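You operate a simulated robot arm through the tools that you are given. There is no shell and no other tool. Be economical: measure what you need, move in short steps, check, and stop when the job is done.

Carry out the task below with a simulated two-armed robot. There is one attempt and no reset: what you move stays moved.

## Task
Carry the dustpan with both arms and set it on the top of the packing table.

It is judged by the outcome, as a careful person would: the job done as asked, and still so three seconds after it is handed in. It fails if anything else is knocked over, pushed out of place, dropped, spilled or broken.

## Robot
Two 7-joint arms with two-finger parallel grippers on one trunk, on a base that drives. Base frame: it is fixed to the floor where the robot stands at the start and does not move with it; the origin is under the middle of the robot, x ahead of it, y to its left, z up. Units: mm, rad, N and s.
The left shoulder is at the start at [50, 165, 994], the right one opposite. With the tool pointing down near the work surface each hand reaches from about 100 to 580 mm from the robot's upright axis, wherever it stands, measured 20 degrees to its own side. Places, roughly: top of the packing table [-1100, 1400, 900]. Payload 3.91 kg a hand.
The tool frame of a hand sits at the grasp point between the pads (the TCP): z along the fingers, y along the line on which they close. The tips reach 30 mm beyond it. The gripper opens to 110 mm. The fingers are 20 mm wide and 10 mm thick; the gripper's body (48 by 112 mm) begins 55 mm behind the TCP.
Orientation is that of the tool frame in the base frame, as [roll, pitch, yaw] about the fixed x, y, z axes, in that order (R = Rz(yaw) Ry(pitch) Rx(roll)). With the fingers straight down and closing along the base's y, the tool's x points along the base's -x, its y along +y and its z along -z.

## Interface
- The arms move only by the tool jog_arm. It takes "left_deltas", "right_deltas" or both (then of equal length, played together; a hand with none holds still); each is a list that holds one entry, the list of rows, each a list of 7 numbers: the shift along the tool's x, y, z in cm, then the turn, a rotation vector about the tool's x, y, z in rad, then the opening, from 0 (shut) to 1 (fully open). In form: [[[dx, dy, dz, rx, ry, rz, grip], ...]]. A call has 1 to 20 rows; each row shifts and turns the commanded pose from where the row before left it, along the tool's axes as they then stand. Each row takes 0.2 s and may step no farther than 50 mm and 0.15 rad from the row before; otherwise, or with a gripper value out of range, the whole call is refused. A pose out of reach is approached as far as the arm can. The call stops where the force on the tool passes 40 N (or 10 N more than at its start, if that is more) or the arm is blocked; 0.2 s more then pass. The fingers move at their own pace (about 45 mm/s each) and stop on an object; they squeeze with about 41 N. The grip force told is the motor's: it shows also when the fingers shut on nothing. Time passes only in rows, and 0.2 s behind the last, so rows that do not move let the fingers close. It gives the time, the measured TCP pose, the force on the tool (base axes), the opening and the grip force at its end, in the units of the frame above (readings bear some noise), with the torque about the TCP (base axes, N m) and any sound that the robot's microphone picked up.
- Cameras (640 x 400 px; columns grow to the right, rows downward): "scene" is now at [99.6, 17.6, 1137.2]; the picture's right is [0.23, -0.97, 0.00], its down [-0.78, -0.18, -0.59] and it looks along [0.58, 0.13, -0.81] (base axes); focal length 257 px, centre (320, 200). "left" rides on the left gripper at [72, -17, -103] in its tool frame; the picture's right is [0.23, 0.97, 0.00], its down [-0.76, 0.18, -0.62] and it looks along [-0.61, 0.14, 0.78] (tool axes); focal length 222 px, centre (320, 200). "right" rides on the right gripper at [72, 17, -103] in its tool frame; the picture's right is [-0.23, 0.97, 0.00], its down [-0.76, -0.18, -0.62] and it looks along [-0.61, -0.14, 0.78] (tool axes); focal length 222 px, centre (320, 200). There is no depth. A picture from a camera that has moved, and an enlarged one, comes with that camera's place and axes in the base frame and with its lens.
- get_image(camera): a new picture of that camera. It takes no simulated time.
- move_column(by): slides the trunk up (or, below 0, down) by that many mm; the arms and the scene camera ride with it, the base frame stays. It gives what a move gives, with no picture.
- roll_base(legs): drives the robot by 1 to 6 legs, each [ahead, left, turn to the left] in mm, mm and rad, along the robot's own axes; the way and the turn of a leg run together, so that a leg with both is an arc; at most 1500 mm and 3.142 rad a leg. The arms and the cameras ride along, it lands a little off, and it stops where it bumps. It gives what a move gives.
- turn_head(pan, tilt): turns the head with the scene camera to pan (to the left, within 1.396 rad either way) and tilt (down, from -0.506 to 1.204), counted from straight ahead of the robot. It gives what a move gives.
- enlarge(camera, box): a new picture of the part [left, top, right, bottom] of that camera's present view, enlarged. It takes no simulated time.
- sign_off(): hands the job in; it is judged then, once.

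Work in short steps. Places have to be worked out from the pictures, the camera data and where the tool is seen: move nearer, look again, correct. Check each grasp and each placing, and mend what went wrong. You have 120 turns and 92 pictures in all, those below and enlarged ones among them. Open the grippers and draw the arms clear of the work before you hand the job in, unless the task says otherwise; then end with one line.

The tools are called after "Call:" as a command line: name --argument value ..., lists and objects as JSON in quotes. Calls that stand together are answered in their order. jog_arm: Moves the arms, as the interface text tells. Its arguments: {"type":"object","properties":{"left_deltas":{"type":"array"},"right_deltas":{"type":"array"}},"required":[]} The other tools are called the same way: move_column (by) slides the trunk up or down; roll_base (legs) drives the base; turn_head (pan, tilt) turns the head that bears the scene camera; get_image (camera) takes a picture; enlarge (camera, box) takes an enlarged picture of a part of a camera's view; sign_off () hands the job in.

At the start:

```text
clock: 0.0
left_eef_pos: [250.3, 248.4, 686.7]
left_tcp_rot: [3.141, 0.0, -3.141]
left_force: [0.3, 0.8, -0.1]
left_wrist_torque: [0.0, -0.03, 0.01]
left_opening: 109.9
left_gripper_force: 0.0
right_eef_pos: [351.5, -3.5, 610.4]
right_tcp_rot: [-3.141, -0.001, -3.142]
right_force: [-0.1, -1.0, 0.2]
right_wrist_torque: [-0.01, 0.02, -0.01]
right_opening: 110.1
right_gripper_force: 0.0
trunk travel left (down, up): [-214.0, 289.0]
robot x, y, heading: [2.6, -2.3, -0.0]
head pan, tilt: [0.229, 0.935]
```

scene: 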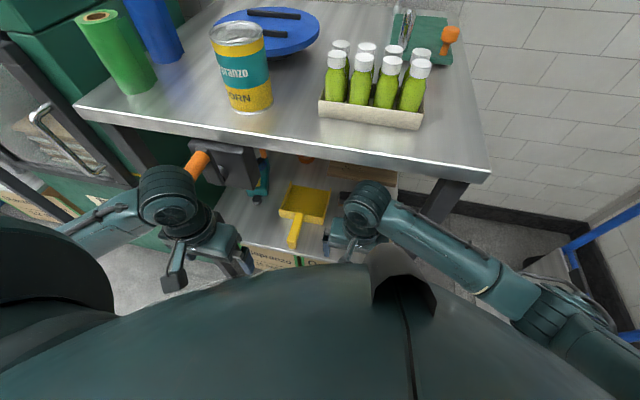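
right: 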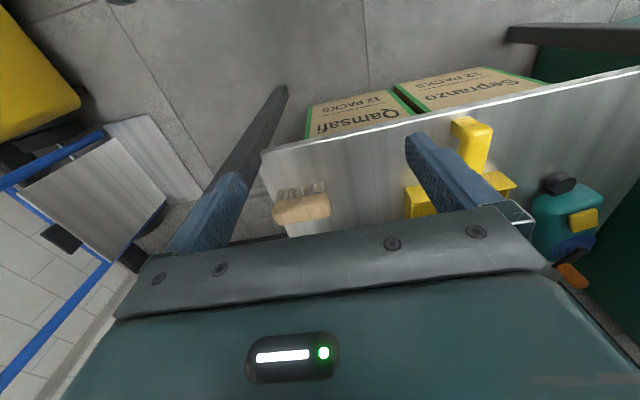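
left: 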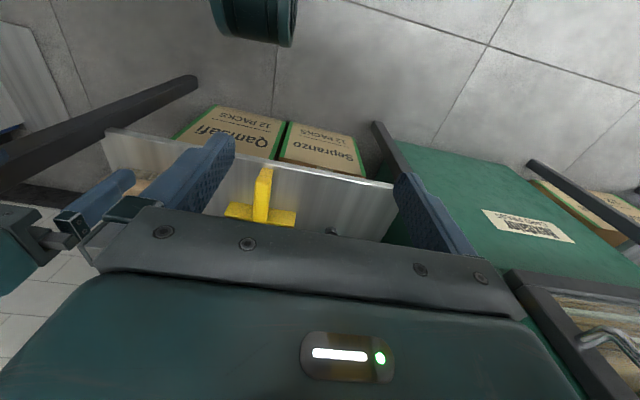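

The yellow dustpan lies on a lower shelf below a table top; I look closer before anything moves.

Call:
enlarge --camera "scene" --box '[180, 120, 420, 270]'

Call:
enlarge --camera "right" --box '[240, 60, 640, 310]'

```text
2.67 times, centred on (300, 195) of scene
camera zoom: at [99.6, 17.6, 1137.2], right [0.23, -0.97, 0.0], down [-0.78, -0.18, -0.59], along [0.58, 0.13, -0.81], focal length 685 px, centre (373, 213)
```

zoom: 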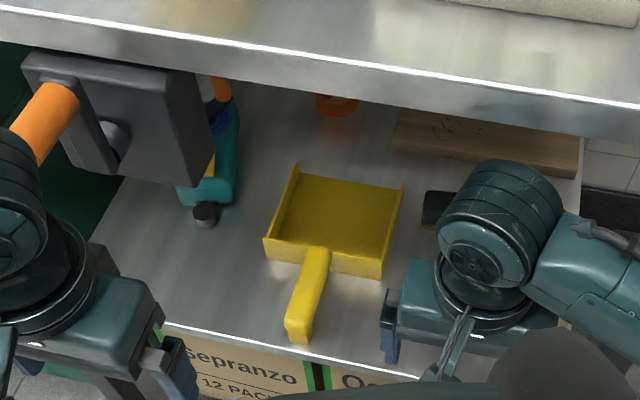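

```text
1.60 times, centred on (440, 185) of right
camera zoom: at [279.2, 14.6, 714.1], right [0.23, 0.97, 0.0], down [0.76, -0.18, 0.62], along [0.61, -0.14, -0.78], focal length 355 px, centre (128, 224)
```

zoom: 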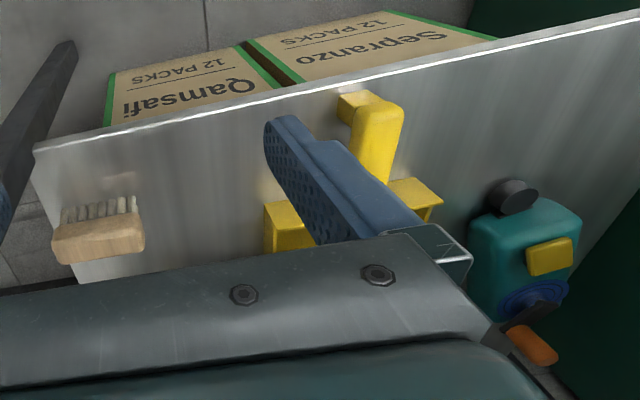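

Pan is roughly x 530–670, y 110–255, handle to x≈425 at y≈182 (if the shelf is z=400). To find the height and edge of the table top above it, I back off 200 mm and look again for parallax.

Call:
roll_base --legs '[[-200, 0, 0]]'

Call:
get_image --camera "scene"

Call:
get_image --camera "right"

```text
clock: 1.6
left_eef_pos: [50.5, 250.0, 687.5]
left_tcp_rot: [3.141, 0.002, -3.139]
left_force: [0.9, 1.1, 0.3]
left_wrist_torque: [0.04, -0.03, 0.01]
left_opening: 109.9
left_gripper_force: 0.1
right_eef_pos: [153.2, -1.4, 611.1]
right_tcp_rot: [-3.141, -0.001, -3.138]
right_force: [0.1, 0.9, 0.2]
right_wrist_torque: [0.04, -0.01, -0.03]
right_opening: 110.0
right_gripper_force: 0.1
trunk travel left (down, up): [-214.0, 289.0]
robot x, y, heading: [-199.1, 0.4, 0.001]
head pan, tilt: [0.229, 0.935]
```

```text
86 pictures are left
camera scene: at [-99.5, 17.6, 1137.2], right [0.23, -0.97, 0.0], down [-0.78, -0.18, -0.59], along [0.58, 0.14, -0.81], focal length 257 px, centre (320, 200)
```

scene: 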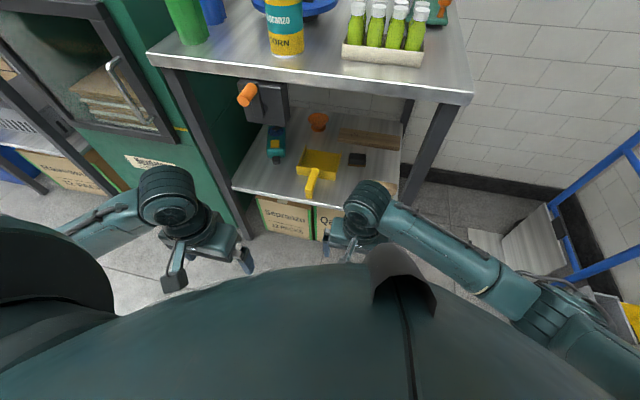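

```text
85 pictures are left
camera right: at [80.1, 15.1, 714.1], right [0.22, 0.97, 0.0], down [0.76, -0.17, 0.62], along [0.61, -0.14, -0.78], focal length 222 px, centre (320, 200)
```

right: 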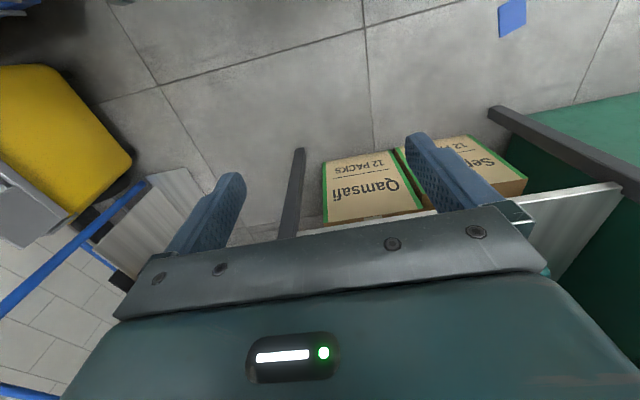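

The top's near edge works out at about x≈394, z≈870, with the shelf edge below it, so the hands must reach in under it. I centre the robot on the pan (y≈182) and set both hands in front of the body, 150 mm apart, tilted forward.

Call:
roll_base --legs '[[0, 182, 0]]'

Call:
jog_arm --left_deltas '[[[-3.33, -2.92, 0, 0, 0, 0, 1], [-3.33, -2.92, 0, 0, 0, 0, 1], [-3.33, -2.92, 0, 0, 0, 0, 1], [-3.33, -2.92, 0, 0, 0, 0, 1], [-3.33, -2.92, 0, 0, 0, 0, 1], [-3.33, -2.92, 0, 0, 0, 0, 1], [0, 0, 0, 0, -0.1, 0, 0.5], [0, 0, 0, 0, -0.1, 0, 0.5], [0, 0, 0, 0, -0.1, 0, 0.5], [0, 0, 0, 0, -0.1, 0, 0.5], [0, 0, 0, 0, -0.1, 0, 0.5], [0, 0, 0, 0, -0.1, 0, 0.5]]]' --right_deltas '[[[-1.63, -1.22, -1.27, 0, 0, 0, 1], [-1.63, -1.22, -1.27, 0, 0, 0, 1], [-1.63, -1.22, -1.27, 0, 0, 0, 1], [-1.63, -1.22, -1.27, 0, 0, 0, 1], [-1.63, -1.22, -1.27, 0, 0, 0, 1], [-1.63, -1.22, -1.27, 0, 0, 0, 1], [0, 0, 0, 0, -0.1, 0, 0.5], [0, 0, 0, 0, -0.1, 0, 0.5], [0, 0, 0, 0, -0.1, 0, 0.5], [0, 0, 0, 0, -0.1, 0, 0.5], [0, 0, 0, 0, -0.1, 0, 0.5], [0, 0, 0, 0, -0.1, 0, 0.5]]]'

Call:
get_image --camera "scene"

```text
clock: 3.1
left_eef_pos: [49.4, 430.2, 685.7]
left_tcp_rot: [3.141, 0.001, -3.136]
left_force: [-0.4, 0.0, 0.8]
left_wrist_torque: [-0.04, -0.01, 0.0]
left_opening: 110.1
left_gripper_force: 0.1
right_eef_pos: [152.9, 179.0, 611.6]
right_tcp_rot: [3.142, 0.001, -3.136]
right_force: [0.1, 0.7, 0.3]
right_wrist_torque: [-0.01, -0.01, -0.01]
right_opening: 109.8
right_gripper_force: 0.1
trunk travel left (down, up): [-214.0, 289.0]
robot x, y, heading: [-198.0, 184.2, 0.001]
head pan, tilt: [0.229, 0.935]
```

```text
clock: 5.7
left_eef_pos: [250.5, 257.3, 688.3]
left_tcp_rot: [3.14, 0.602, -3.137]
left_force: [0.2, -0.3, -0.1]
left_wrist_torque: [0.0, 0.0, 0.0]
left_opening: 54.8
left_gripper_force: 0.0
right_eef_pos: [251.0, 107.4, 687.7]
right_tcp_rot: [-3.141, 0.603, -3.136]
right_force: [-0.1, 0.1, -0.4]
right_wrist_torque: [0.03, 0.03, 0.02]
right_opening: 55.1
right_gripper_force: 0.1
trunk travel left (down, up): [-214.0, 289.0]
robot x, y, heading: [-197.5, 179.6, 0.003]
head pan, tilt: [0.229, 0.935]
```

```text
84 pictures are left
camera scene: at [-100.2, 199.6, 1137.2], right [0.23, -0.97, 0.0], down [-0.78, -0.19, -0.59], along [0.58, 0.14, -0.81], focal length 257 px, centre (320, 200)
```

scene: 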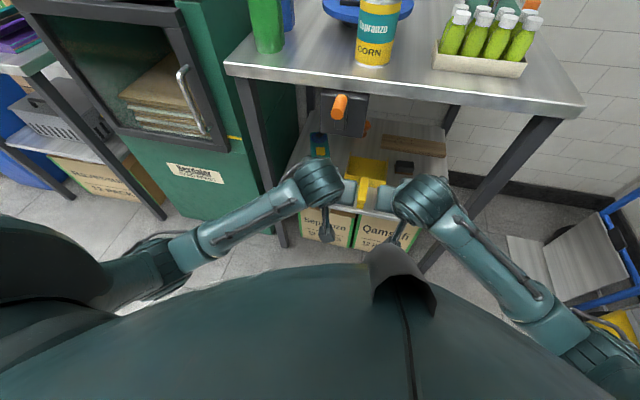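

Hands are symmetric and tilted; a grey box with an orange lever hangs from the top around x≈375, y≈240, z≈750–830, so the arms must pass beneath it. I lower the trunk.

Call:
move_column --by -190

Call:
get_image --camera "left"

Call:
get_image --camera "scene"

```text
clock: 7.8
left_eef_pos: [249.8, 257.3, 496.3]
left_tcp_rot: [-3.141, 0.6, -3.138]
left_force: [0.5, -0.4, 0.4]
left_wrist_torque: [-0.02, -0.02, -0.02]
left_opening: 55.2
left_gripper_force: 0.0
right_eef_pos: [250.1, 107.7, 497.5]
right_tcp_rot: [-3.14, 0.6, -3.137]
right_force: [1.0, -0.1, -0.2]
right_wrist_torque: [0.0, -0.02, -0.01]
right_opening: 55.1
right_gripper_force: 0.2
trunk travel left (down, up): [-24.0, 479.0]
robot x, y, heading: [-197.9, 183.9, 0.005]
head pan, tilt: [0.229, 0.935]
```

```text
83 pictures are left
camera left: at [131.7, 239.8, 541.2], right [-0.19, 0.97, -0.13], down [0.28, 0.18, 0.94], along [0.94, 0.15, -0.3], focal length 222 px, centre (320, 200)
```

left: 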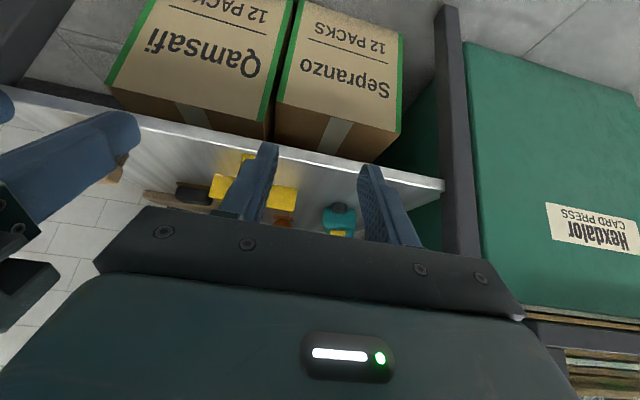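

```text
82 pictures are left
camera scene: at [-100.2, 199.5, 947.2], right [0.23, -0.97, 0.0], down [-0.78, -0.19, -0.59], along [0.58, 0.14, -0.81], focal length 257 px, centre (320, 200)
```

scene: 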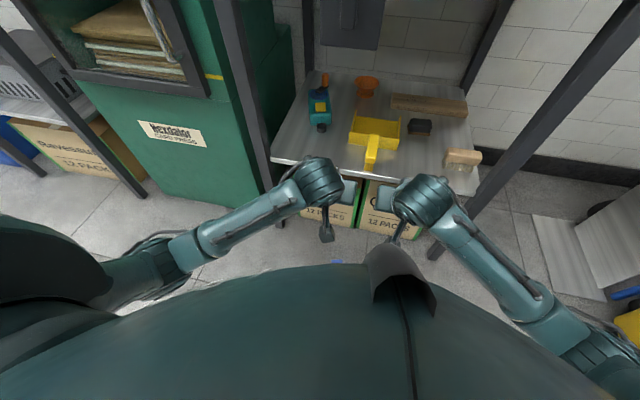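

The scene camera now sees the shelf clear of the hanging box. I enlarge on the pan to fix its place.

Call:
enlarge --camera "scene" --box '[290, 65, 498, 195]'

```text
3.08 times, centred on (394, 130) of scene
camera zoom: at [-100.2, 199.5, 947.2], right [0.23, -0.97, 0.0], down [-0.78, -0.19, -0.59], along [0.58, 0.14, -0.81], focal length 790 px, centre (92, 415)
```

zoom: 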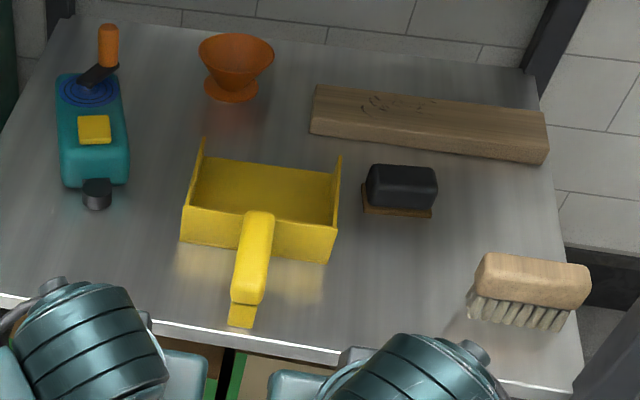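

With the shelf at z=400, the pan fits: side walls at y≈253 and y≈109, about 45 mm high, x 530–660. I'll grip both side walls near x≈578 (a black block begins at x≈617, y≈76). Lower a little and drive in part way.

Call:
move_column --by -12

Call:
roll_base --legs '[[200, 0, -0.005]]'

Call:
get_image --camera "scene"

Call:
get_image --camera "left"

```text
clock: 8.4
left_eef_pos: [248.8, 257.8, 483.9]
left_tcp_rot: [-3.141, 0.6, -3.137]
left_force: [-0.4, -0.2, 0.2]
left_wrist_torque: [0.0, 0.0, 0.0]
left_opening: 54.8
left_gripper_force: 0.1
right_eef_pos: [251.2, 107.4, 485.5]
right_tcp_rot: [-3.141, 0.6, -3.136]
right_force: [-0.3, 0.4, 0.2]
right_wrist_torque: [-0.01, -0.02, 0.0]
right_opening: 55.2
right_gripper_force: 0.1
trunk travel left (down, up): [-12.0, 491.0]
robot x, y, heading: [-198.9, 182.9, 0.005]
head pan, tilt: [0.229, 0.935]
```

```text
clock: 10.0
left_eef_pos: [451.2, 252.9, 485.8]
left_tcp_rot: [-3.142, 0.6, 3.135]
left_force: [-1.5, 0.0, -0.7]
left_wrist_torque: [0.01, 0.01, 0.02]
left_opening: 54.9
left_gripper_force: 0.0
right_eef_pos: [451.5, 101.6, 485.4]
right_tcp_rot: [3.141, 0.601, 3.137]
right_force: [0.7, -1.4, 0.0]
right_wrist_torque: [-0.02, 0.0, -0.01]
right_opening: 55.0
right_gripper_force: 0.1
trunk travel left (down, up): [-12.0, 491.0]
robot x, y, heading: [2.3, 180.6, -0.003]
head pan, tilt: [0.229, 0.935]
```

```text
80 pictures are left
camera scene: at [101.1, 198.4, 935.2], right [0.22, -0.98, 0.0], down [-0.79, -0.18, -0.59], along [0.58, 0.13, -0.81], focal length 257 px, centre (320, 200)
```

scene: 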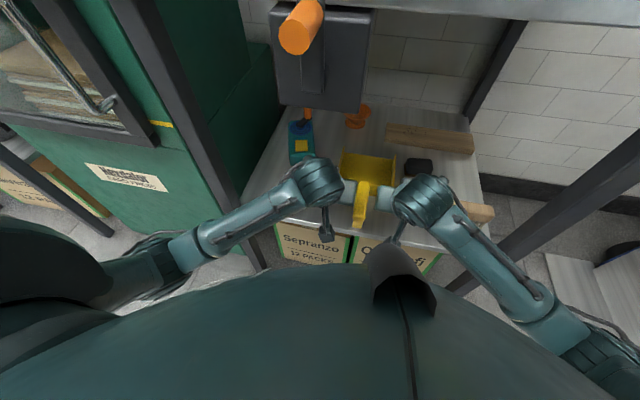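

```text
79 pictures are left
camera left: at [333.4, 236.6, 529.2], right [-0.18, 0.97, -0.13], down [0.28, 0.18, 0.94], along [0.94, 0.14, -0.3], focal length 222 px, centre (320, 200)
```

left: 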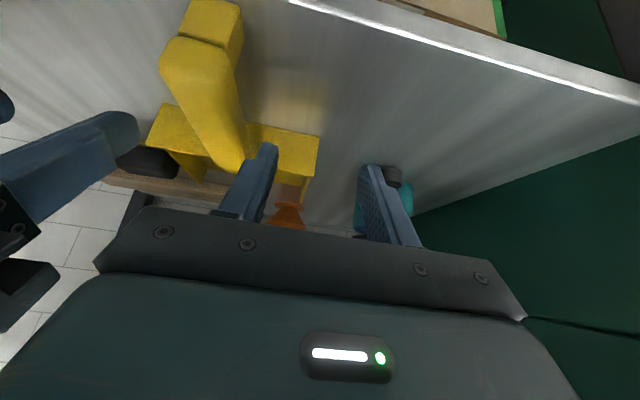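

Box bottom measures z≈737 at x≈394; the wrist knuckles top out near 690, so they pass beneath. Drive 50 mm more and look again.

Call:
roll_base --legs '[[50, 0, 0.003]]'

Call:
get_image --camera "scene"

Call:
get_image --camera "right"

```text
clock: 10.9
left_eef_pos: [501.3, 254.6, 486.0]
left_tcp_rot: [-3.141, 0.601, 3.139]
left_force: [-0.4, 0.1, -0.8]
left_wrist_torque: [0.0, 0.01, -0.03]
left_opening: 55.2
left_gripper_force: 0.1
right_eef_pos: [500.7, 103.6, 485.5]
right_tcp_rot: [3.142, 0.601, 3.138]
right_force: [-0.8, 0.0, -0.2]
right_wrist_torque: [0.02, -0.02, 0.01]
right_opening: 55.2
right_gripper_force: 0.0
trunk travel left (down, up): [-12.0, 491.0]
robot x, y, heading: [49.5, 181.8, 0.002]
head pan, tilt: [0.229, 0.935]
```

```text
78 pictures are left
camera scene: at [150.8, 198.6, 935.2], right [0.22, -0.97, 0.0], down [-0.78, -0.18, -0.59], along [0.58, 0.13, -0.81], focal length 257 px, centre (320, 200)
```

scene: 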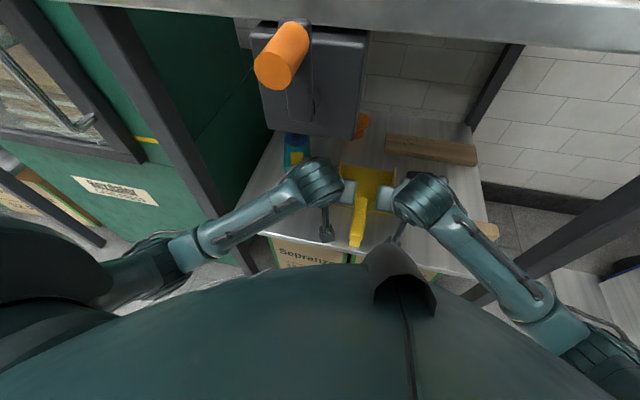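

```text
77 pictures are left
camera right: at [382.6, 121.7, 529.9], right [0.19, 0.97, 0.13], down [0.28, -0.18, 0.94], along [0.94, -0.14, -0.3], focal length 222 px, centre (320, 200)
```

right: 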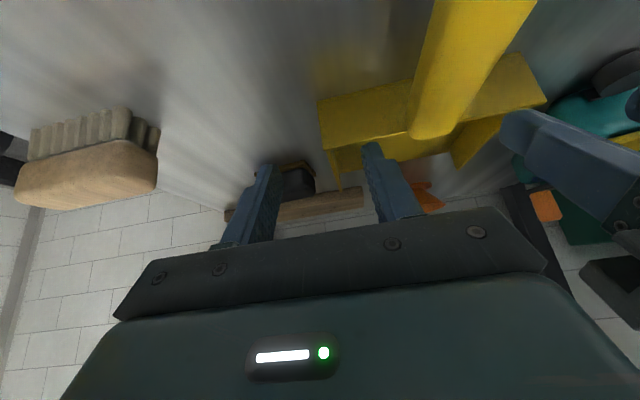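

The right wall lies between the right fingers, as computed (y≈108). I jog both hands 77 mm forward and 6 mm up, above the walls, with the right one 4 mm to the left.

Call:
jog_arm --left_deltas '[[[-1.67, 0, 0.96, 0, 0, 0, 0.5], [-1.67, 0, 0.96, 0, 0, 0, 0.5], [-1.67, 0, 0.96, 0, 0, 0, 0.5], [-1.67, 0, 0.96, 0, 0, 0, 0.5]]]' --right_deltas '[[[-1.67, 0.1, 0.96, 0, 0, 0, 0.5], [-1.67, 0.1, 0.96, 0, 0, 0, 0.5], [-1.67, 0.1, 0.96, 0, 0, 0, 0.5], [-1.67, 0.1, 0.96, 0, 0, 0, 0.5]]]'

Call:
get_image --camera "left"

Call:
get_image --camera "right"

Call:
get_image --camera "scene"

```text
clock: 11.9
left_eef_pos: [578.2, 254.6, 491.3]
left_tcp_rot: [-3.139, 0.601, 3.137]
left_force: [0.0, -0.4, -0.4]
left_wrist_torque: [-0.03, -0.04, -0.01]
left_opening: 55.4
left_gripper_force: 0.1
right_eef_pos: [579.0, 107.6, 492.4]
right_tcp_rot: [3.14, 0.6, 3.14]
right_force: [-0.3, -0.5, -0.2]
right_wrist_torque: [-0.03, 0.0, -0.01]
right_opening: 54.8
right_gripper_force: 0.0
trunk travel left (down, up): [-12.0, 491.0]
robot x, y, heading: [53.4, 178.9, -0.005]
head pan, tilt: [0.229, 0.935]
```

```text
76 pictures are left
camera left: at [459.8, 236.8, 535.5], right [-0.19, 0.97, -0.13], down [0.28, 0.18, 0.94], along [0.94, 0.14, -0.3], focal length 222 px, centre (320, 200)
```

left: 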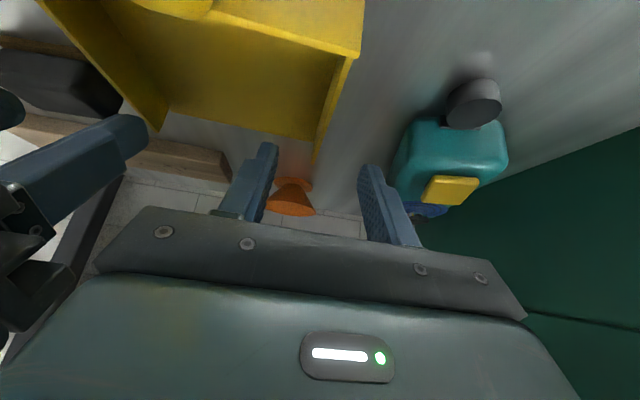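

```text
75 pictures are left
camera right: at [460.5, 125.2, 535.9], right [0.19, 0.97, 0.13], down [0.28, -0.18, 0.94], along [0.94, -0.14, -0.3], focal length 222 px, centre (320, 200)
```

right: 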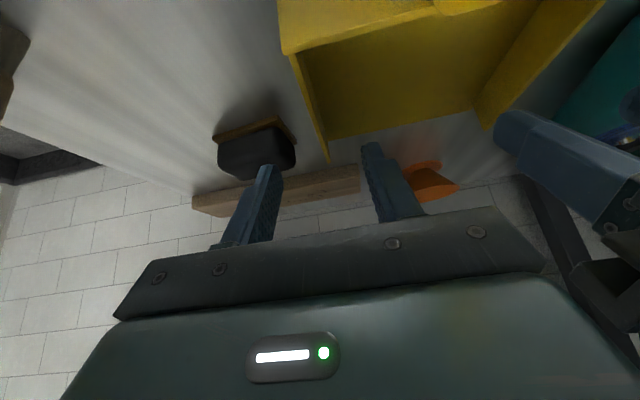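

```text
74 pictures are left
camera scene: at [150.8, 198.6, 935.2], right [0.22, -0.97, 0.0], down [-0.78, -0.18, -0.59], along [0.58, 0.13, -0.81], focal length 257 px, centre (320, 200)
```

scene: 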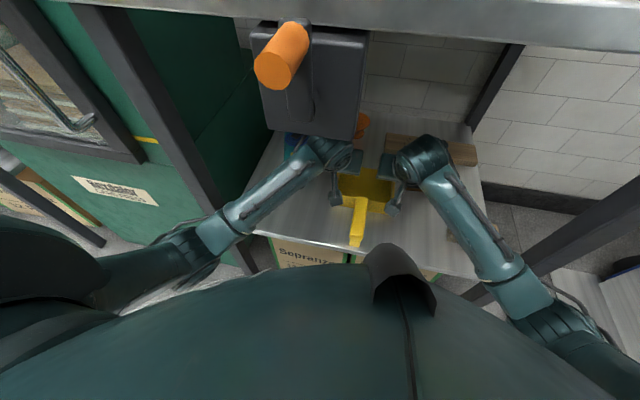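

Walls project to y≈254.6 and y≈110.5, well centred after shifting the right hand 3 mm. I lower both hands 52 mm to z≈440, tips about 10 mm above the shelf.

Call:
jog_arm --left_deltas '[[[0.49, 0, 0.715, 0, 0, 0, 0.5], [0.49, 0, 0.715, 0, 0, 0, 0.5], [0.49, 0, 0.715, 0, 0, 0, 0.5], [0.49, 0, 0.715, 0, 0, 0, 0.5], [0.49, 0, 0.715, 0, 0, 0, 0.5], [0.49, 0, 0.715, 0, 0, 0, 0.5]]]' --right_deltas '[[[0.49, 0.05, 0.715, 0, 0, 0, 0.5], [0.49, 0.05, 0.715, 0, 0, 0, 0.5], [0.49, 0.05, 0.715, 0, 0, 0, 0.5], [0.49, 0.05, 0.715, 0, 0, 0, 0.5], [0.49, 0.05, 0.715, 0, 0, 0, 0.5], [0.49, 0.05, 0.715, 0, 0, 0, 0.5]]]'

Call:
get_image --camera "left"

Call:
get_image --camera "right"

```text
clock: 13.3
left_eef_pos: [578.8, 254.4, 439.8]
left_tcp_rot: [3.141, 0.6, 3.14]
left_force: [-0.2, -0.2, -0.5]
left_wrist_torque: [0.03, -0.02, 0.01]
left_opening: 54.6
left_gripper_force: 0.0
right_eef_pos: [578.3, 111.6, 440.0]
right_tcp_rot: [3.141, 0.601, 3.14]
right_force: [0.9, 0.3, 0.2]
right_wrist_torque: [-0.01, 0.02, 0.02]
right_opening: 54.9
right_gripper_force: 0.0
trunk travel left (down, up): [-12.0, 491.0]
robot x, y, heading: [46.8, 176.8, -0.003]
head pan, tilt: [0.229, 0.935]
```

```text
73 pictures are left
camera left: at [460.3, 237.5, 483.5], right [-0.19, 0.97, -0.13], down [0.28, 0.18, 0.94], along [0.94, 0.14, -0.3], focal length 222 px, centre (320, 200)
```

left: 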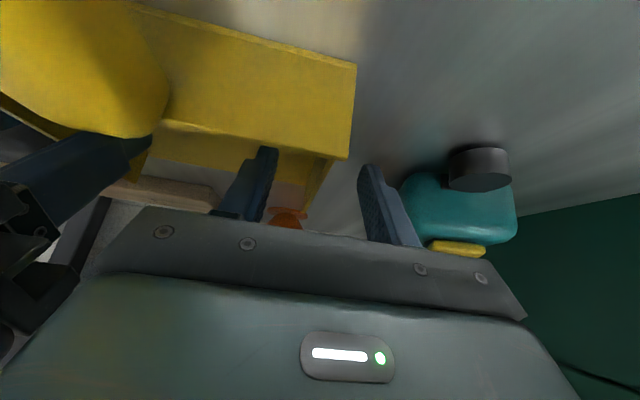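

```text
72 pictures are left
camera right: at [459.6, 128.9, 484.4], right [0.19, 0.97, 0.13], down [0.28, -0.18, 0.94], along [0.94, -0.14, -0.3], focal length 222 px, centre (320, 200)
```

right: 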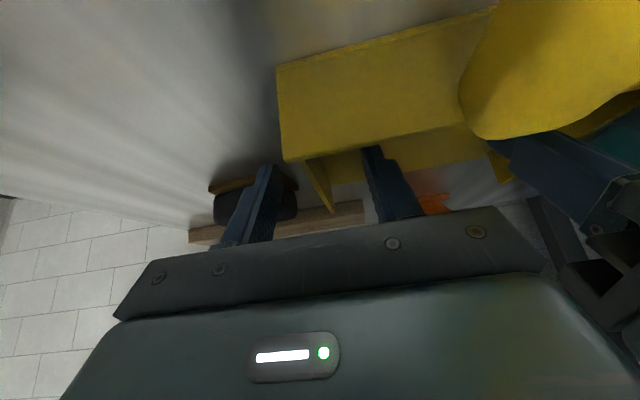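

Fingers straddle both side walls without touching. I close both grippers together.

Call:
jog_arm --left_deltas '[[[0, 0, 0, 0, 0, 0, 0.25], [0, 0, 0, 0, 0, 0, 0.1], [0, 0, 0, 0, 0, 0, 0], [0, 0, 0, 0, 0, 0, 0], [0, 0, 0, 0, 0, 0, 0], [0, 0, 0, 0, 0, 0, 0], [0, 0, 0, 0, 0, 0, 0]]]' --right_deltas '[[[0, 0, 0, 0, 0, 0, 0.25], [0, 0, 0, 0, 0, 0, 0.1], [0, 0, 0, 0, 0, 0, 0], [0, 0, 0, 0, 0, 0, 0], [0, 0, 0, 0, 0, 0, 0], [0, 0, 0, 0, 0, 0, 0], [0, 0, 0, 0, 0, 0, 0]]]'

Call:
get_image --camera "left"

Call:
get_image --camera "right"

```text
clock: 14.9
left_eef_pos: [578.4, 255.6, 439.2]
left_tcp_rot: [3.138, 0.601, -3.141]
left_force: [5.2, 17.4, 5.1]
left_wrist_torque: [0.17, 0.14, 0.2]
left_opening: 3.4
left_gripper_force: 41.0
right_eef_pos: [578.1, 110.5, 440.7]
right_tcp_rot: [-3.136, 0.601, 3.14]
right_force: [-3.5, -18.5, 2.9]
right_wrist_torque: [0.05, 0.08, 0.43]
right_opening: 3.3
right_gripper_force: 41.7
trunk travel left (down, up): [-12.0, 491.0]
robot x, y, heading: [51.8, 182.4, 0.001]
head pan, tilt: [0.229, 0.935]
```

```text
71 pictures are left
camera left: at [460.2, 238.0, 483.3], right [-0.19, 0.97, -0.13], down [0.28, 0.17, 0.95], along [0.94, 0.14, -0.3], focal length 222 px, centre (320, 200)
```

left: 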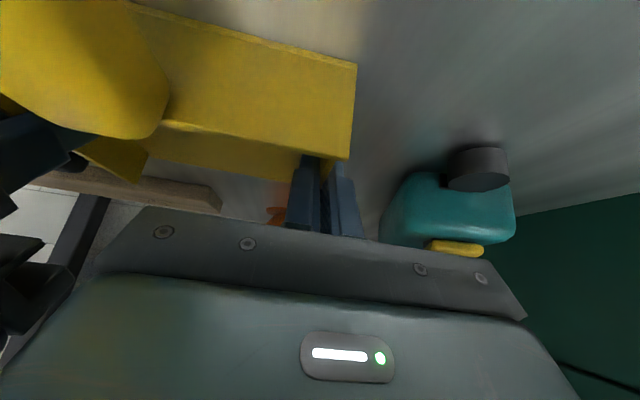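

```text
70 pictures are left
camera right: at [460.0, 127.7, 484.4], right [0.19, 0.97, 0.12], down [0.28, -0.18, 0.95], along [0.94, -0.15, -0.3], focal length 222 px, centre (320, 200)
```

right: 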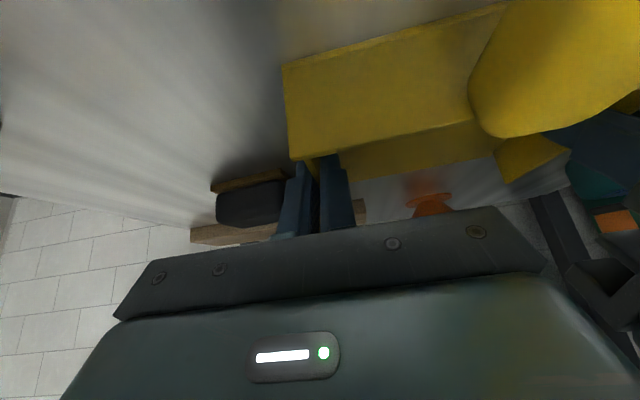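

Both walls are held (3.4 mm, 41 N), with about 18 N of squeeze between the hands. I relieve it by moving each hand 1.2 mm outward, then lift slightly with the arms.

Call:
jog_arm --left_deltas '[[[0, 0.12, 0, 0, 0, 0, 0], [0, 0, 0, 0, 0, 0, 0], [-0.28, 0, -0.41, 0, 0, 0, 0], [-0.28, 0, -0.41, 0, 0, 0, 0], [-0.28, 0, -0.41, 0, 0, 0, 0], [-0.28, 0, -0.41, 0, 0, 0, 0], [0, 0, 0, 0, 0, 0, 0]]]' --right_deltas '[[[0, -0.12, 0, 0, 0, 0, 0], [0, 0, 0, 0, 0, 0, 0], [-0.28, 0, -0.41, 0, 0, 0, 0], [-0.28, 0, -0.41, 0, 0, 0, 0], [-0.28, 0, -0.41, 0, 0, 0, 0], [-0.28, 0, -0.41, 0, 0, 0, 0], [0, 0, 0, 0, 0, 0, 0]]]'

Call:
get_image --camera "left"

Call:
get_image --camera "scene"

```text
clock: 15.9
left_eef_pos: [579.2, 259.8, 446.6]
left_tcp_rot: [-3.141, 0.607, 3.133]
left_force: [-6.2, -9.5, 1.9]
left_wrist_torque: [0.01, -0.04, 0.17]
left_opening: 3.4
left_gripper_force: 41.4
right_eef_pos: [578.3, 111.8, 448.2]
right_tcp_rot: [3.132, 0.603, -3.133]
right_force: [5.7, 9.4, -3.8]
right_wrist_torque: [-0.33, 0.06, -0.91]
right_opening: 3.8
right_gripper_force: 41.1
trunk travel left (down, up): [-12.0, 491.0]
robot x, y, heading: [51.4, 178.7, -0.002]
head pan, tilt: [0.229, 0.935]
stopped in row 5 (left hand): the force on the tool passed its limit (the readings are from after the stop); the commanded pose is now the measured one
```

```text
69 pictures are left
camera left: at [460.9, 243.0, 490.4], right [-0.18, 0.98, -0.13], down [0.27, 0.18, 0.95], along [0.95, 0.13, -0.3], focal length 222 px, centre (320, 200)
```

left: 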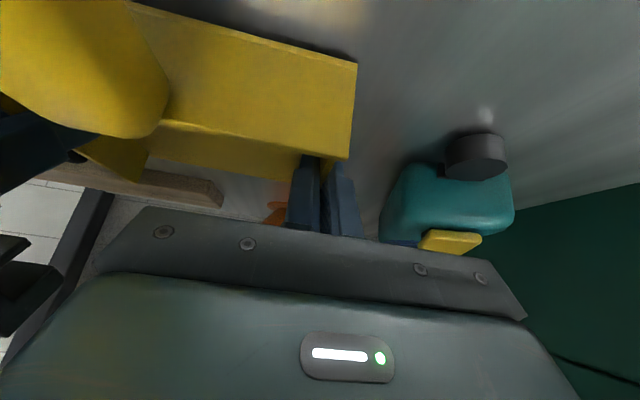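

```text
68 pictures are left
camera scene: at [151.7, 199.2, 934.4], right [0.22, -0.97, 0.0], down [-0.79, -0.18, -0.59], along [0.58, 0.13, -0.81], focal length 257 px, centre (320, 200)
```

scene: 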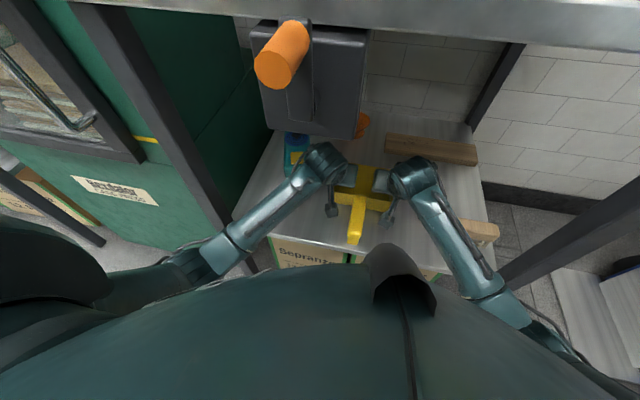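

The pan came up about 7 mm before internal tension tripped the limit; now about 9 N remains. I continue the lift with the column, which keeps the hands fixed relative to each other.

Call:
move_column --by 20

Call:
get_image --camera "right"

Call:
get_image --camera "left"

```text
clock: 16.6
left_eef_pos: [579.5, 259.4, 466.2]
left_tcp_rot: [-3.14, 0.601, 3.134]
left_force: [-6.0, -15.5, 2.1]
left_wrist_torque: [-0.09, 0.25, 0.05]
left_opening: 3.1
left_gripper_force: 40.7
right_eef_pos: [577.8, 111.5, 468.2]
right_tcp_rot: [3.134, 0.603, -3.136]
right_force: [6.1, 15.7, -3.4]
right_wrist_torque: [-0.29, -0.29, -0.9]
right_opening: 3.7
right_gripper_force: 41.0
trunk travel left (down, up): [-32.0, 471.0]
robot x, y, heading: [54.2, 183.0, -0.003]
head pan, tilt: [0.229, 0.935]
```

```text
67 pictures are left
camera right: at [458.9, 128.0, 511.8], right [0.17, 0.98, 0.14], down [0.28, -0.18, 0.94], along [0.94, -0.13, -0.3], focal length 222 px, centre (320, 200)
```

right: 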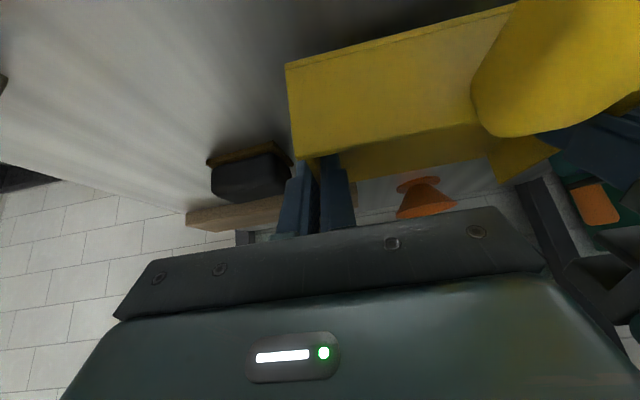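

```text
66 pictures are left
camera left: at [461.1, 242.9, 510.5], right [-0.18, 0.98, -0.13], down [0.28, 0.18, 0.94], along [0.94, 0.13, -0.3], focal length 222 px, centre (320, 200)
```

left: 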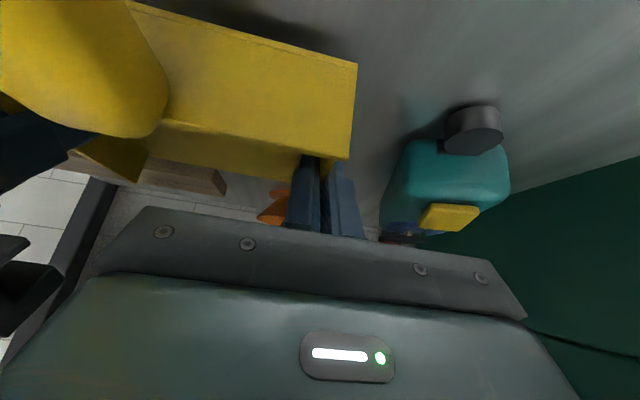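

The pan is held level in both hands, bottom near z≈427. I ease the 15 N of tension with small inward shifts.

Call:
jog_arm --left_deltas '[[[0, -0.05, 0, 0, 0, 0, 0], [0, 0, 0, 0, 0, 0, 0]]]' --right_deltas '[[[0, 0.05, 0, 0, 0, 0, 0], [0, 0, 0, 0, 0, 0, 0]]]'

Call:
roll_base --legs '[[-150, 0, 0]]'

Call:
get_image --camera "scene"

```text
clock: 17.1
left_eef_pos: [581.4, 259.2, 468.6]
left_tcp_rot: [-3.136, 0.608, 3.131]
left_force: [-4.9, -10.0, 1.3]
left_wrist_torque: [0.13, -0.01, 0.36]
left_opening: 3.6
left_gripper_force: 41.1
right_eef_pos: [579.8, 112.6, 470.0]
right_tcp_rot: [3.126, 0.609, -3.133]
right_force: [3.6, 11.0, -3.3]
right_wrist_torque: [-0.38, 0.04, -0.99]
right_opening: 3.9
right_gripper_force: 41.2
trunk travel left (down, up): [-32.0, 471.0]
robot x, y, heading: [55.3, 181.1, -0.002]
head pan, tilt: [0.229, 0.935]
stopped in row 2 (left hand): the force on the tool passed its limit (the readings are from after the stop); the commanded pose is now the measured one
```

```text
clock: 18.4
left_eef_pos: [435.9, 257.9, 468.7]
left_tcp_rot: [-3.135, 0.612, 3.13]
left_force: [-5.4, -19.7, 1.8]
left_wrist_torque: [0.01, 0.05, 0.26]
left_opening: 3.2
left_gripper_force: 41.2
right_eef_pos: [433.0, 112.6, 469.6]
right_tcp_rot: [3.126, 0.611, -3.133]
right_force: [5.4, 20.5, -2.8]
right_wrist_torque: [-0.25, -0.1, -0.94]
right_opening: 4.1
right_gripper_force: 42.0
trunk travel left (down, up): [-32.0, 471.0]
robot x, y, heading: [-92.8, 182.4, -0.001]
head pan, tilt: [0.229, 0.935]
```

```text
65 pictures are left
camera scene: at [6.9, 199.2, 955.3], right [0.22, -0.97, 0.0], down [-0.79, -0.18, -0.59], along [0.58, 0.13, -0.81], focal length 257 px, centre (320, 200)
```

scene: 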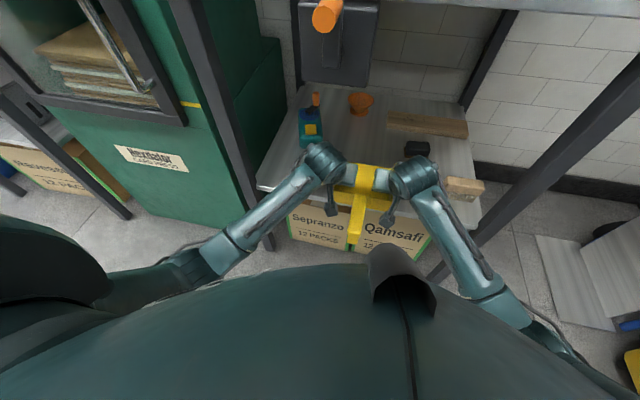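

The pan is out mostly clear of the shelf and firmly held. I back another 160 mm to clear the overhanging top, then look left toward the packing table.

Call:
roll_base --legs '[[-160, 0, 0]]'

Call:
turn_head --pan 1.396 --tilt 0.3

Call:
get_image --camera "scene"

Call:
turn_head --pan -1.396 --tilt 0.3

Call:
get_image --camera "scene"

```text
clock: 19.8
left_eef_pos: [276.9, 259.0, 468.8]
left_tcp_rot: [-3.134, 0.612, 3.129]
left_force: [-6.0, -11.9, 1.2]
left_wrist_torque: [0.11, 0.1, 0.29]
left_opening: 3.3
left_gripper_force: 41.1
right_eef_pos: [275.1, 113.1, 470.5]
right_tcp_rot: [3.126, 0.609, -3.132]
right_force: [5.7, 11.5, -2.5]
right_wrist_torque: [-0.33, -0.12, -1.02]
right_opening: 4.0
right_gripper_force: 41.1
trunk travel left (down, up): [-32.0, 471.0]
robot x, y, heading: [-254.0, 184.6, -0.001]
head pan, tilt: [0.229, 0.935]
```

```text
clock: 21.2
left_eef_pos: [278.0, 259.8, 468.9]
left_tcp_rot: [-3.135, 0.611, 3.13]
left_force: [-5.2, -7.7, 1.0]
left_wrist_torque: [0.16, 0.08, 0.3]
left_opening: 3.1
left_gripper_force: 41.5
right_eef_pos: [274.9, 113.1, 468.8]
right_tcp_rot: [3.125, 0.609, -3.133]
right_force: [4.2, 8.7, -2.0]
right_wrist_torque: [-0.34, -0.19, -1.01]
right_opening: 3.9
right_gripper_force: 41.1
trunk travel left (down, up): [-32.0, 471.0]
robot x, y, heading: [-250.9, 183.5, 0.0]
head pan, tilt: [1.396, 0.3]
```

```text
64 pictures are left
camera scene: at [-207.2, 275.1, 1010.0], right [0.98, -0.18, 0.0], down [-0.05, -0.29, -0.95], along [0.17, 0.94, -0.3], focal length 257 px, centre (320, 200)
```

scene: 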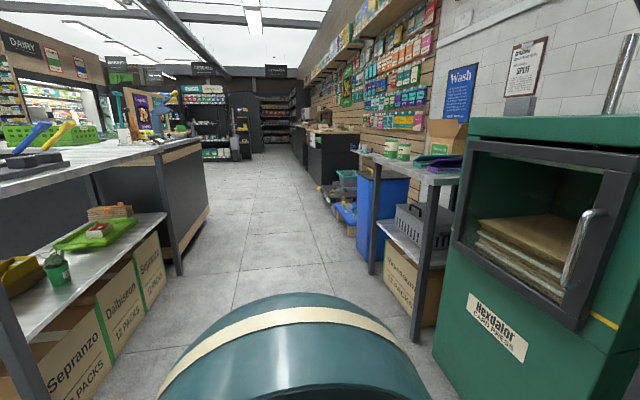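

```text
clock: 23.7
left_eef_pos: [277.4, 259.4, 469.2]
left_tcp_rot: [-3.134, 0.611, 3.128]
left_force: [-4.4, -9.7, 0.8]
left_wrist_torque: [0.16, 0.0, 0.32]
left_opening: 3.2
left_gripper_force: 41.3
right_eef_pos: [274.6, 113.9, 469.4]
right_tcp_rot: [3.124, 0.611, -3.133]
right_force: [5.0, 9.8, -2.8]
right_wrist_torque: [-0.36, -0.06, -1.08]
right_opening: 4.3
right_gripper_force: 40.5
trunk travel left (down, up): [-32.0, 471.0]
robot x, y, heading: [-253.0, 182.0, -0.004]
head pan, tilt: [-1.396, 0.3]
```

```text
63 pictures are left
camera scene: at [-207.9, 91.3, 1010.1], right [-0.99, -0.17, 0.0], down [-0.05, 0.29, -0.96], along [0.16, -0.94, -0.3], focal length 257 px, centre (320, 200)
```

scene: 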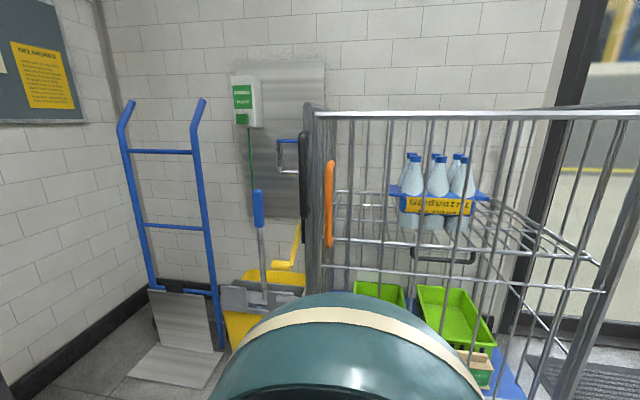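

Right: a roll cage and trolley, ample room; left: the packing table, long side along y with its near edge at about x≈-880, across the aisle. The column alone only brings the pan bottom to ~900, so I try raising the arms slowly, 3 mm a row, here in free space.

Call:
jog_arm --left_deltas '[[[0, 0, 0, 0, 0, 0, 0], [-0.17, 0, -0.25, 0, 0, 0, 0], [-0.17, 0, -0.25, 0, 0, 0, 0], [-0.17, 0, -0.25, 0, 0, 0, 0], [-0.17, 0, -0.25, 0, 0, 0, 0], [-0.17, 0, -0.25, 0, 0, 0, 0], [-0.17, 0, -0.25, 0, 0, 0, 0], [-0.17, 0, -0.25, 0, 0, 0, 0], [-0.17, 0, -0.25, 0, 0, 0, 0]]]' --right_deltas '[[[0, 0, 0, 0, 0, 0, 0], [-0.17, 0, -0.25, 0, 0, 0, 0], [-0.17, 0, -0.25, 0, 0, 0, 0], [-0.17, 0, -0.25, 0, 0, 0, 0], [-0.17, 0, -0.25, 0, 0, 0, 0], [-0.17, 0, -0.25, 0, 0, 0, 0], [-0.17, 0, -0.25, 0, 0, 0, 0], [-0.17, 0, -0.25, 0, 0, 0, 0], [-0.17, 0, -0.25, 0, 0, 0, 0]]]'

```text
clock: 24.4
left_eef_pos: [278.4, 259.7, 472.6]
left_tcp_rot: [-3.129, 0.615, 3.124]
left_force: [-3.0, -9.3, -0.7]
left_wrist_torque: [0.35, -0.22, 0.75]
left_opening: 3.7
left_gripper_force: 41.5
right_eef_pos: [275.7, 112.1, 472.9]
right_tcp_rot: [3.119, 0.613, -3.128]
right_force: [3.3, 10.1, -1.5]
right_wrist_torque: [-0.37, 0.18, -1.06]
right_opening: 4.3
right_gripper_force: 41.2
trunk travel left (down, up): [-32.0, 471.0]
robot x, y, heading: [-253.5, 180.9, -0.004]
head pan, tilt: [-1.396, 0.3]
stopped in row 3 (left hand): the force on the tool passed its limit (the readings are from after the stop); the commanded pose is now the measured one
```

It tripped early again, so I test with much slower rows (1 mm) to see whether motion or something else drives the force.

Call:
jog_arm --left_deltas '[[[0, 0, 0, 0, 0, 0, 0], [0, 0, 0, 0, 0, 0, 0], [0, 0, 0, 0, 0, 0, 0], [-0.06, 0, -0.08, 0, 0, 0, 0], [-0.06, 0, -0.08, 0, 0, 0, 0], [-0.06, 0, -0.08, 0, 0, 0, 0], [-0.06, 0, -0.08, 0, 0, 0, 0], [-0.06, 0, -0.08, 0, 0, 0, 0], [-0.06, 0, -0.08, 0, 0, 0, 0], [-0.06, 0, -0.08, 0, 0, 0, 0], [-0.06, 0, -0.08, 0, 0, 0, 0]]]' --right_deltas '[[[0, 0, 0, 0, 0, 0, 0], [0, 0, 0, 0, 0, 0, 0], [0, 0, 0, 0, 0, 0, 0], [-0.06, 0, -0.08, 0, 0, 0, 0], [-0.06, 0, -0.08, 0, 0, 0, 0], [-0.06, 0, -0.08, 0, 0, 0, 0], [-0.06, 0, -0.08, 0, 0, 0, 0], [-0.06, 0, -0.08, 0, 0, 0, 0], [-0.06, 0, -0.08, 0, 0, 0, 0], [-0.06, 0, -0.08, 0, 0, 0, 0], [-0.06, 0, -0.08, 0, 0, 0, 0]]]'

```text
clock: 25.4
left_eef_pos: [277.8, 260.4, 475.1]
left_tcp_rot: [-3.123, 0.62, 3.123]
left_force: [-1.4, -10.5, -0.3]
left_wrist_torque: [0.43, -0.26, 0.91]
left_opening: 3.8
left_gripper_force: 40.8
right_eef_pos: [276.6, 112.0, 475.8]
right_tcp_rot: [3.117, 0.62, -3.124]
right_force: [1.6, 11.1, 0.9]
right_wrist_torque: [-0.36, 0.17, -1.1]
right_opening: 4.4
right_gripper_force: 41.1
trunk travel left (down, up): [-32.0, 471.0]
robot x, y, heading: [-253.1, 180.4, -0.003]
head pan, tilt: [-1.396, 0.3]
stopped in row 5 (left hand): the force on the tool passed its limit (the readings are from after the stop); the commanded pose is now the measured one
```

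Force builds even while nearly still, so the commands are too wide after each reset. I shift each hand 1.2 mm inward and hold to see the force settle.

Call:
jog_arm --left_deltas '[[[0, -0.12, 0, 0, 0, 0, 0]]]' --right_deltas '[[[0, 0.12, 0, 0, 0, 0, 0]]]'

```text
clock: 25.9
left_eef_pos: [280.0, 258.4, 474.4]
left_tcp_rot: [-3.12, 0.625, 3.119]
left_force: [-1.0, -10.8, -0.8]
left_wrist_torque: [0.4, -0.18, 0.94]
left_opening: 3.8
left_gripper_force: 40.6
right_eef_pos: [277.7, 112.3, 476.8]
right_tcp_rot: [3.113, 0.626, -3.12]
right_force: [1.3, 11.1, -0.3]
right_wrist_torque: [-0.37, 0.15, -1.19]
right_opening: 4.5
right_gripper_force: 41.3
trunk travel left (down, up): [-32.0, 471.0]
robot x, y, heading: [-251.6, 181.9, -0.005]
head pan, tilt: [-1.396, 0.3]
stopped in row 1 (left hand): the force on the tool passed its limit (the readings are from after the stop); the commanded pose is now the measured one
```

Inward tripped at once, so perhaps the strain is the other way. I test a tiny outward shift of the left hand only.

Call:
jog_arm --left_deltas '[[[0, 0.05, 0, 0, 0, 0, 0]]]'

```text
clock: 26.3
left_eef_pos: [280.4, 261.5, 476.9]
left_tcp_rot: [-3.122, 0.625, 3.115]
left_force: [-3.9, -31.4, -1.1]
left_wrist_torque: [0.23, 0.58, 0.65]
left_opening: 3.6
left_gripper_force: 40.7
right_eef_pos: [276.7, 114.3, 477.1]
right_tcp_rot: [3.111, 0.627, -3.114]
right_force: [4.3, 30.3, 0.0]
right_wrist_torque: [-0.07, -0.63, -1.06]
right_opening: 5.1
right_gripper_force: 40.9
trunk travel left (down, up): [-32.0, 471.0]
robot x, y, heading: [-253.6, 182.2, -0.002]
head pan, tilt: [-1.396, 0.3]
```

The hands are very stiff (about 40 N/mm), so my corrections were simply too large. I move the left hand back inward 0.7 mm.

Call:
jog_arm --left_deltas '[[[0, -0.03, 0, 0, 0, 0, 0], [0, -0.03, 0, 0, 0, 0, 0], [0, 0, 0, 0, 0, 0, 0]]]'

```text
clock: 26.7
left_eef_pos: [281.6, 262.9, 477.4]
left_tcp_rot: [-3.12, 0.629, 3.114]
left_force: [-4.1, -10.1, -1.1]
left_wrist_torque: [0.52, -0.57, 0.75]
left_opening: 3.8
left_gripper_force: 41.2
right_eef_pos: [277.3, 114.8, 478.4]
right_tcp_rot: [3.106, 0.631, -3.117]
right_force: [4.5, 9.6, 0.3]
right_wrist_torque: [-0.3, 0.46, -1.3]
right_opening: 5.3
right_gripper_force: 40.9
trunk travel left (down, up): [-32.0, 471.0]
robot x, y, heading: [-256.0, 187.9, -0.002]
head pan, tilt: [-1.396, 0.3]
stopped in row 1 (left hand): the force on the tool passed its limit (the readings are from after the stop); the commanded pose is now the measured one
```

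With that stiffness, coupled jogs will always trip. The pan is light (readings of 2–3 N), so I loosen only the right fingers slightly, leaving them around the wall, and check the left grip holds it.

Call:
jog_arm --left_deltas '[[[0, 0, 0, 0, 0, 0, 0], [0, 0, 0, 0, 0, 0, 0], [0, 0, 0, 0, 0, 0, 0]]]' --right_deltas '[[[0, 0, 0, 0, 0, 0, 0.12], [0, 0, 0, 0, 0, 0, 0.18], [0, 0, 0, 0, 0, 0, 0.18]]]'

Call:
get_image --camera "right"

Call:
get_image --camera "left"

```text
clock: 27.5
left_eef_pos: [281.7, 263.0, 477.3]
left_tcp_rot: [-3.125, 0.63, 3.112]
left_force: [0.2, -0.2, -1.2]
left_wrist_torque: [0.07, -0.04, -0.01]
left_opening: 3.4
left_gripper_force: 41.1
right_eef_pos: [275.6, 115.3, 477.5]
right_tcp_rot: [3.112, 0.628, -3.115]
right_force: [0.1, 0.2, -0.7]
right_wrist_torque: [0.03, 0.02, -0.02]
right_opening: 19.8
right_gripper_force: 0.1
trunk travel left (down, up): [-32.0, 471.0]
robot x, y, heading: [-251.4, 184.8, -0.002]
head pan, tilt: [-1.396, 0.3]
```

```text
62 pictures are left
camera right: at [156.3, 125.5, 518.9], right [0.14, 0.98, 0.16], down [0.26, -0.19, 0.95], along [0.96, -0.09, -0.28], focal length 222 px, centre (320, 200)
```

right: 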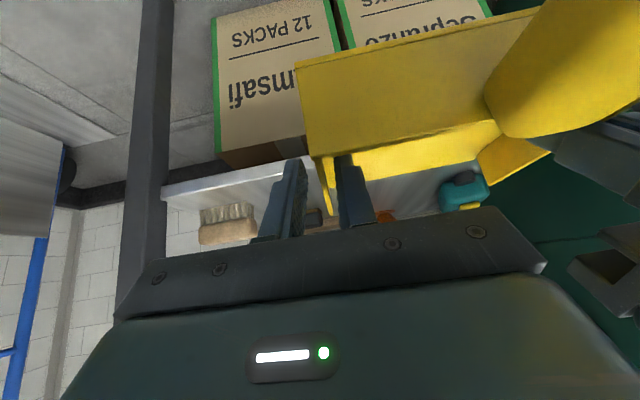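

```text
61 pictures are left
camera left: at [161.8, 251.3, 518.0], right [-0.15, 0.98, -0.15], down [0.26, 0.18, 0.95], along [0.96, 0.1, -0.28], focal length 222 px, centre (320, 200)
```

left: 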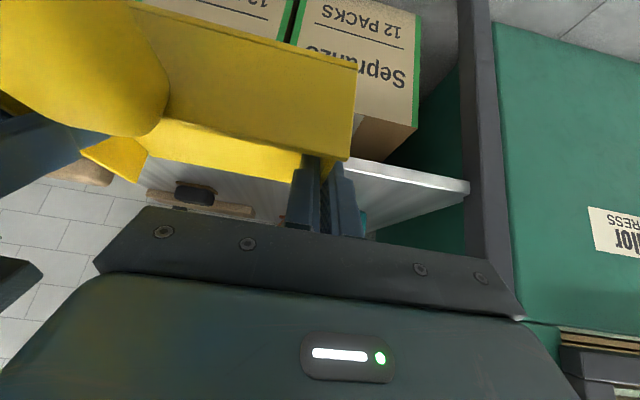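

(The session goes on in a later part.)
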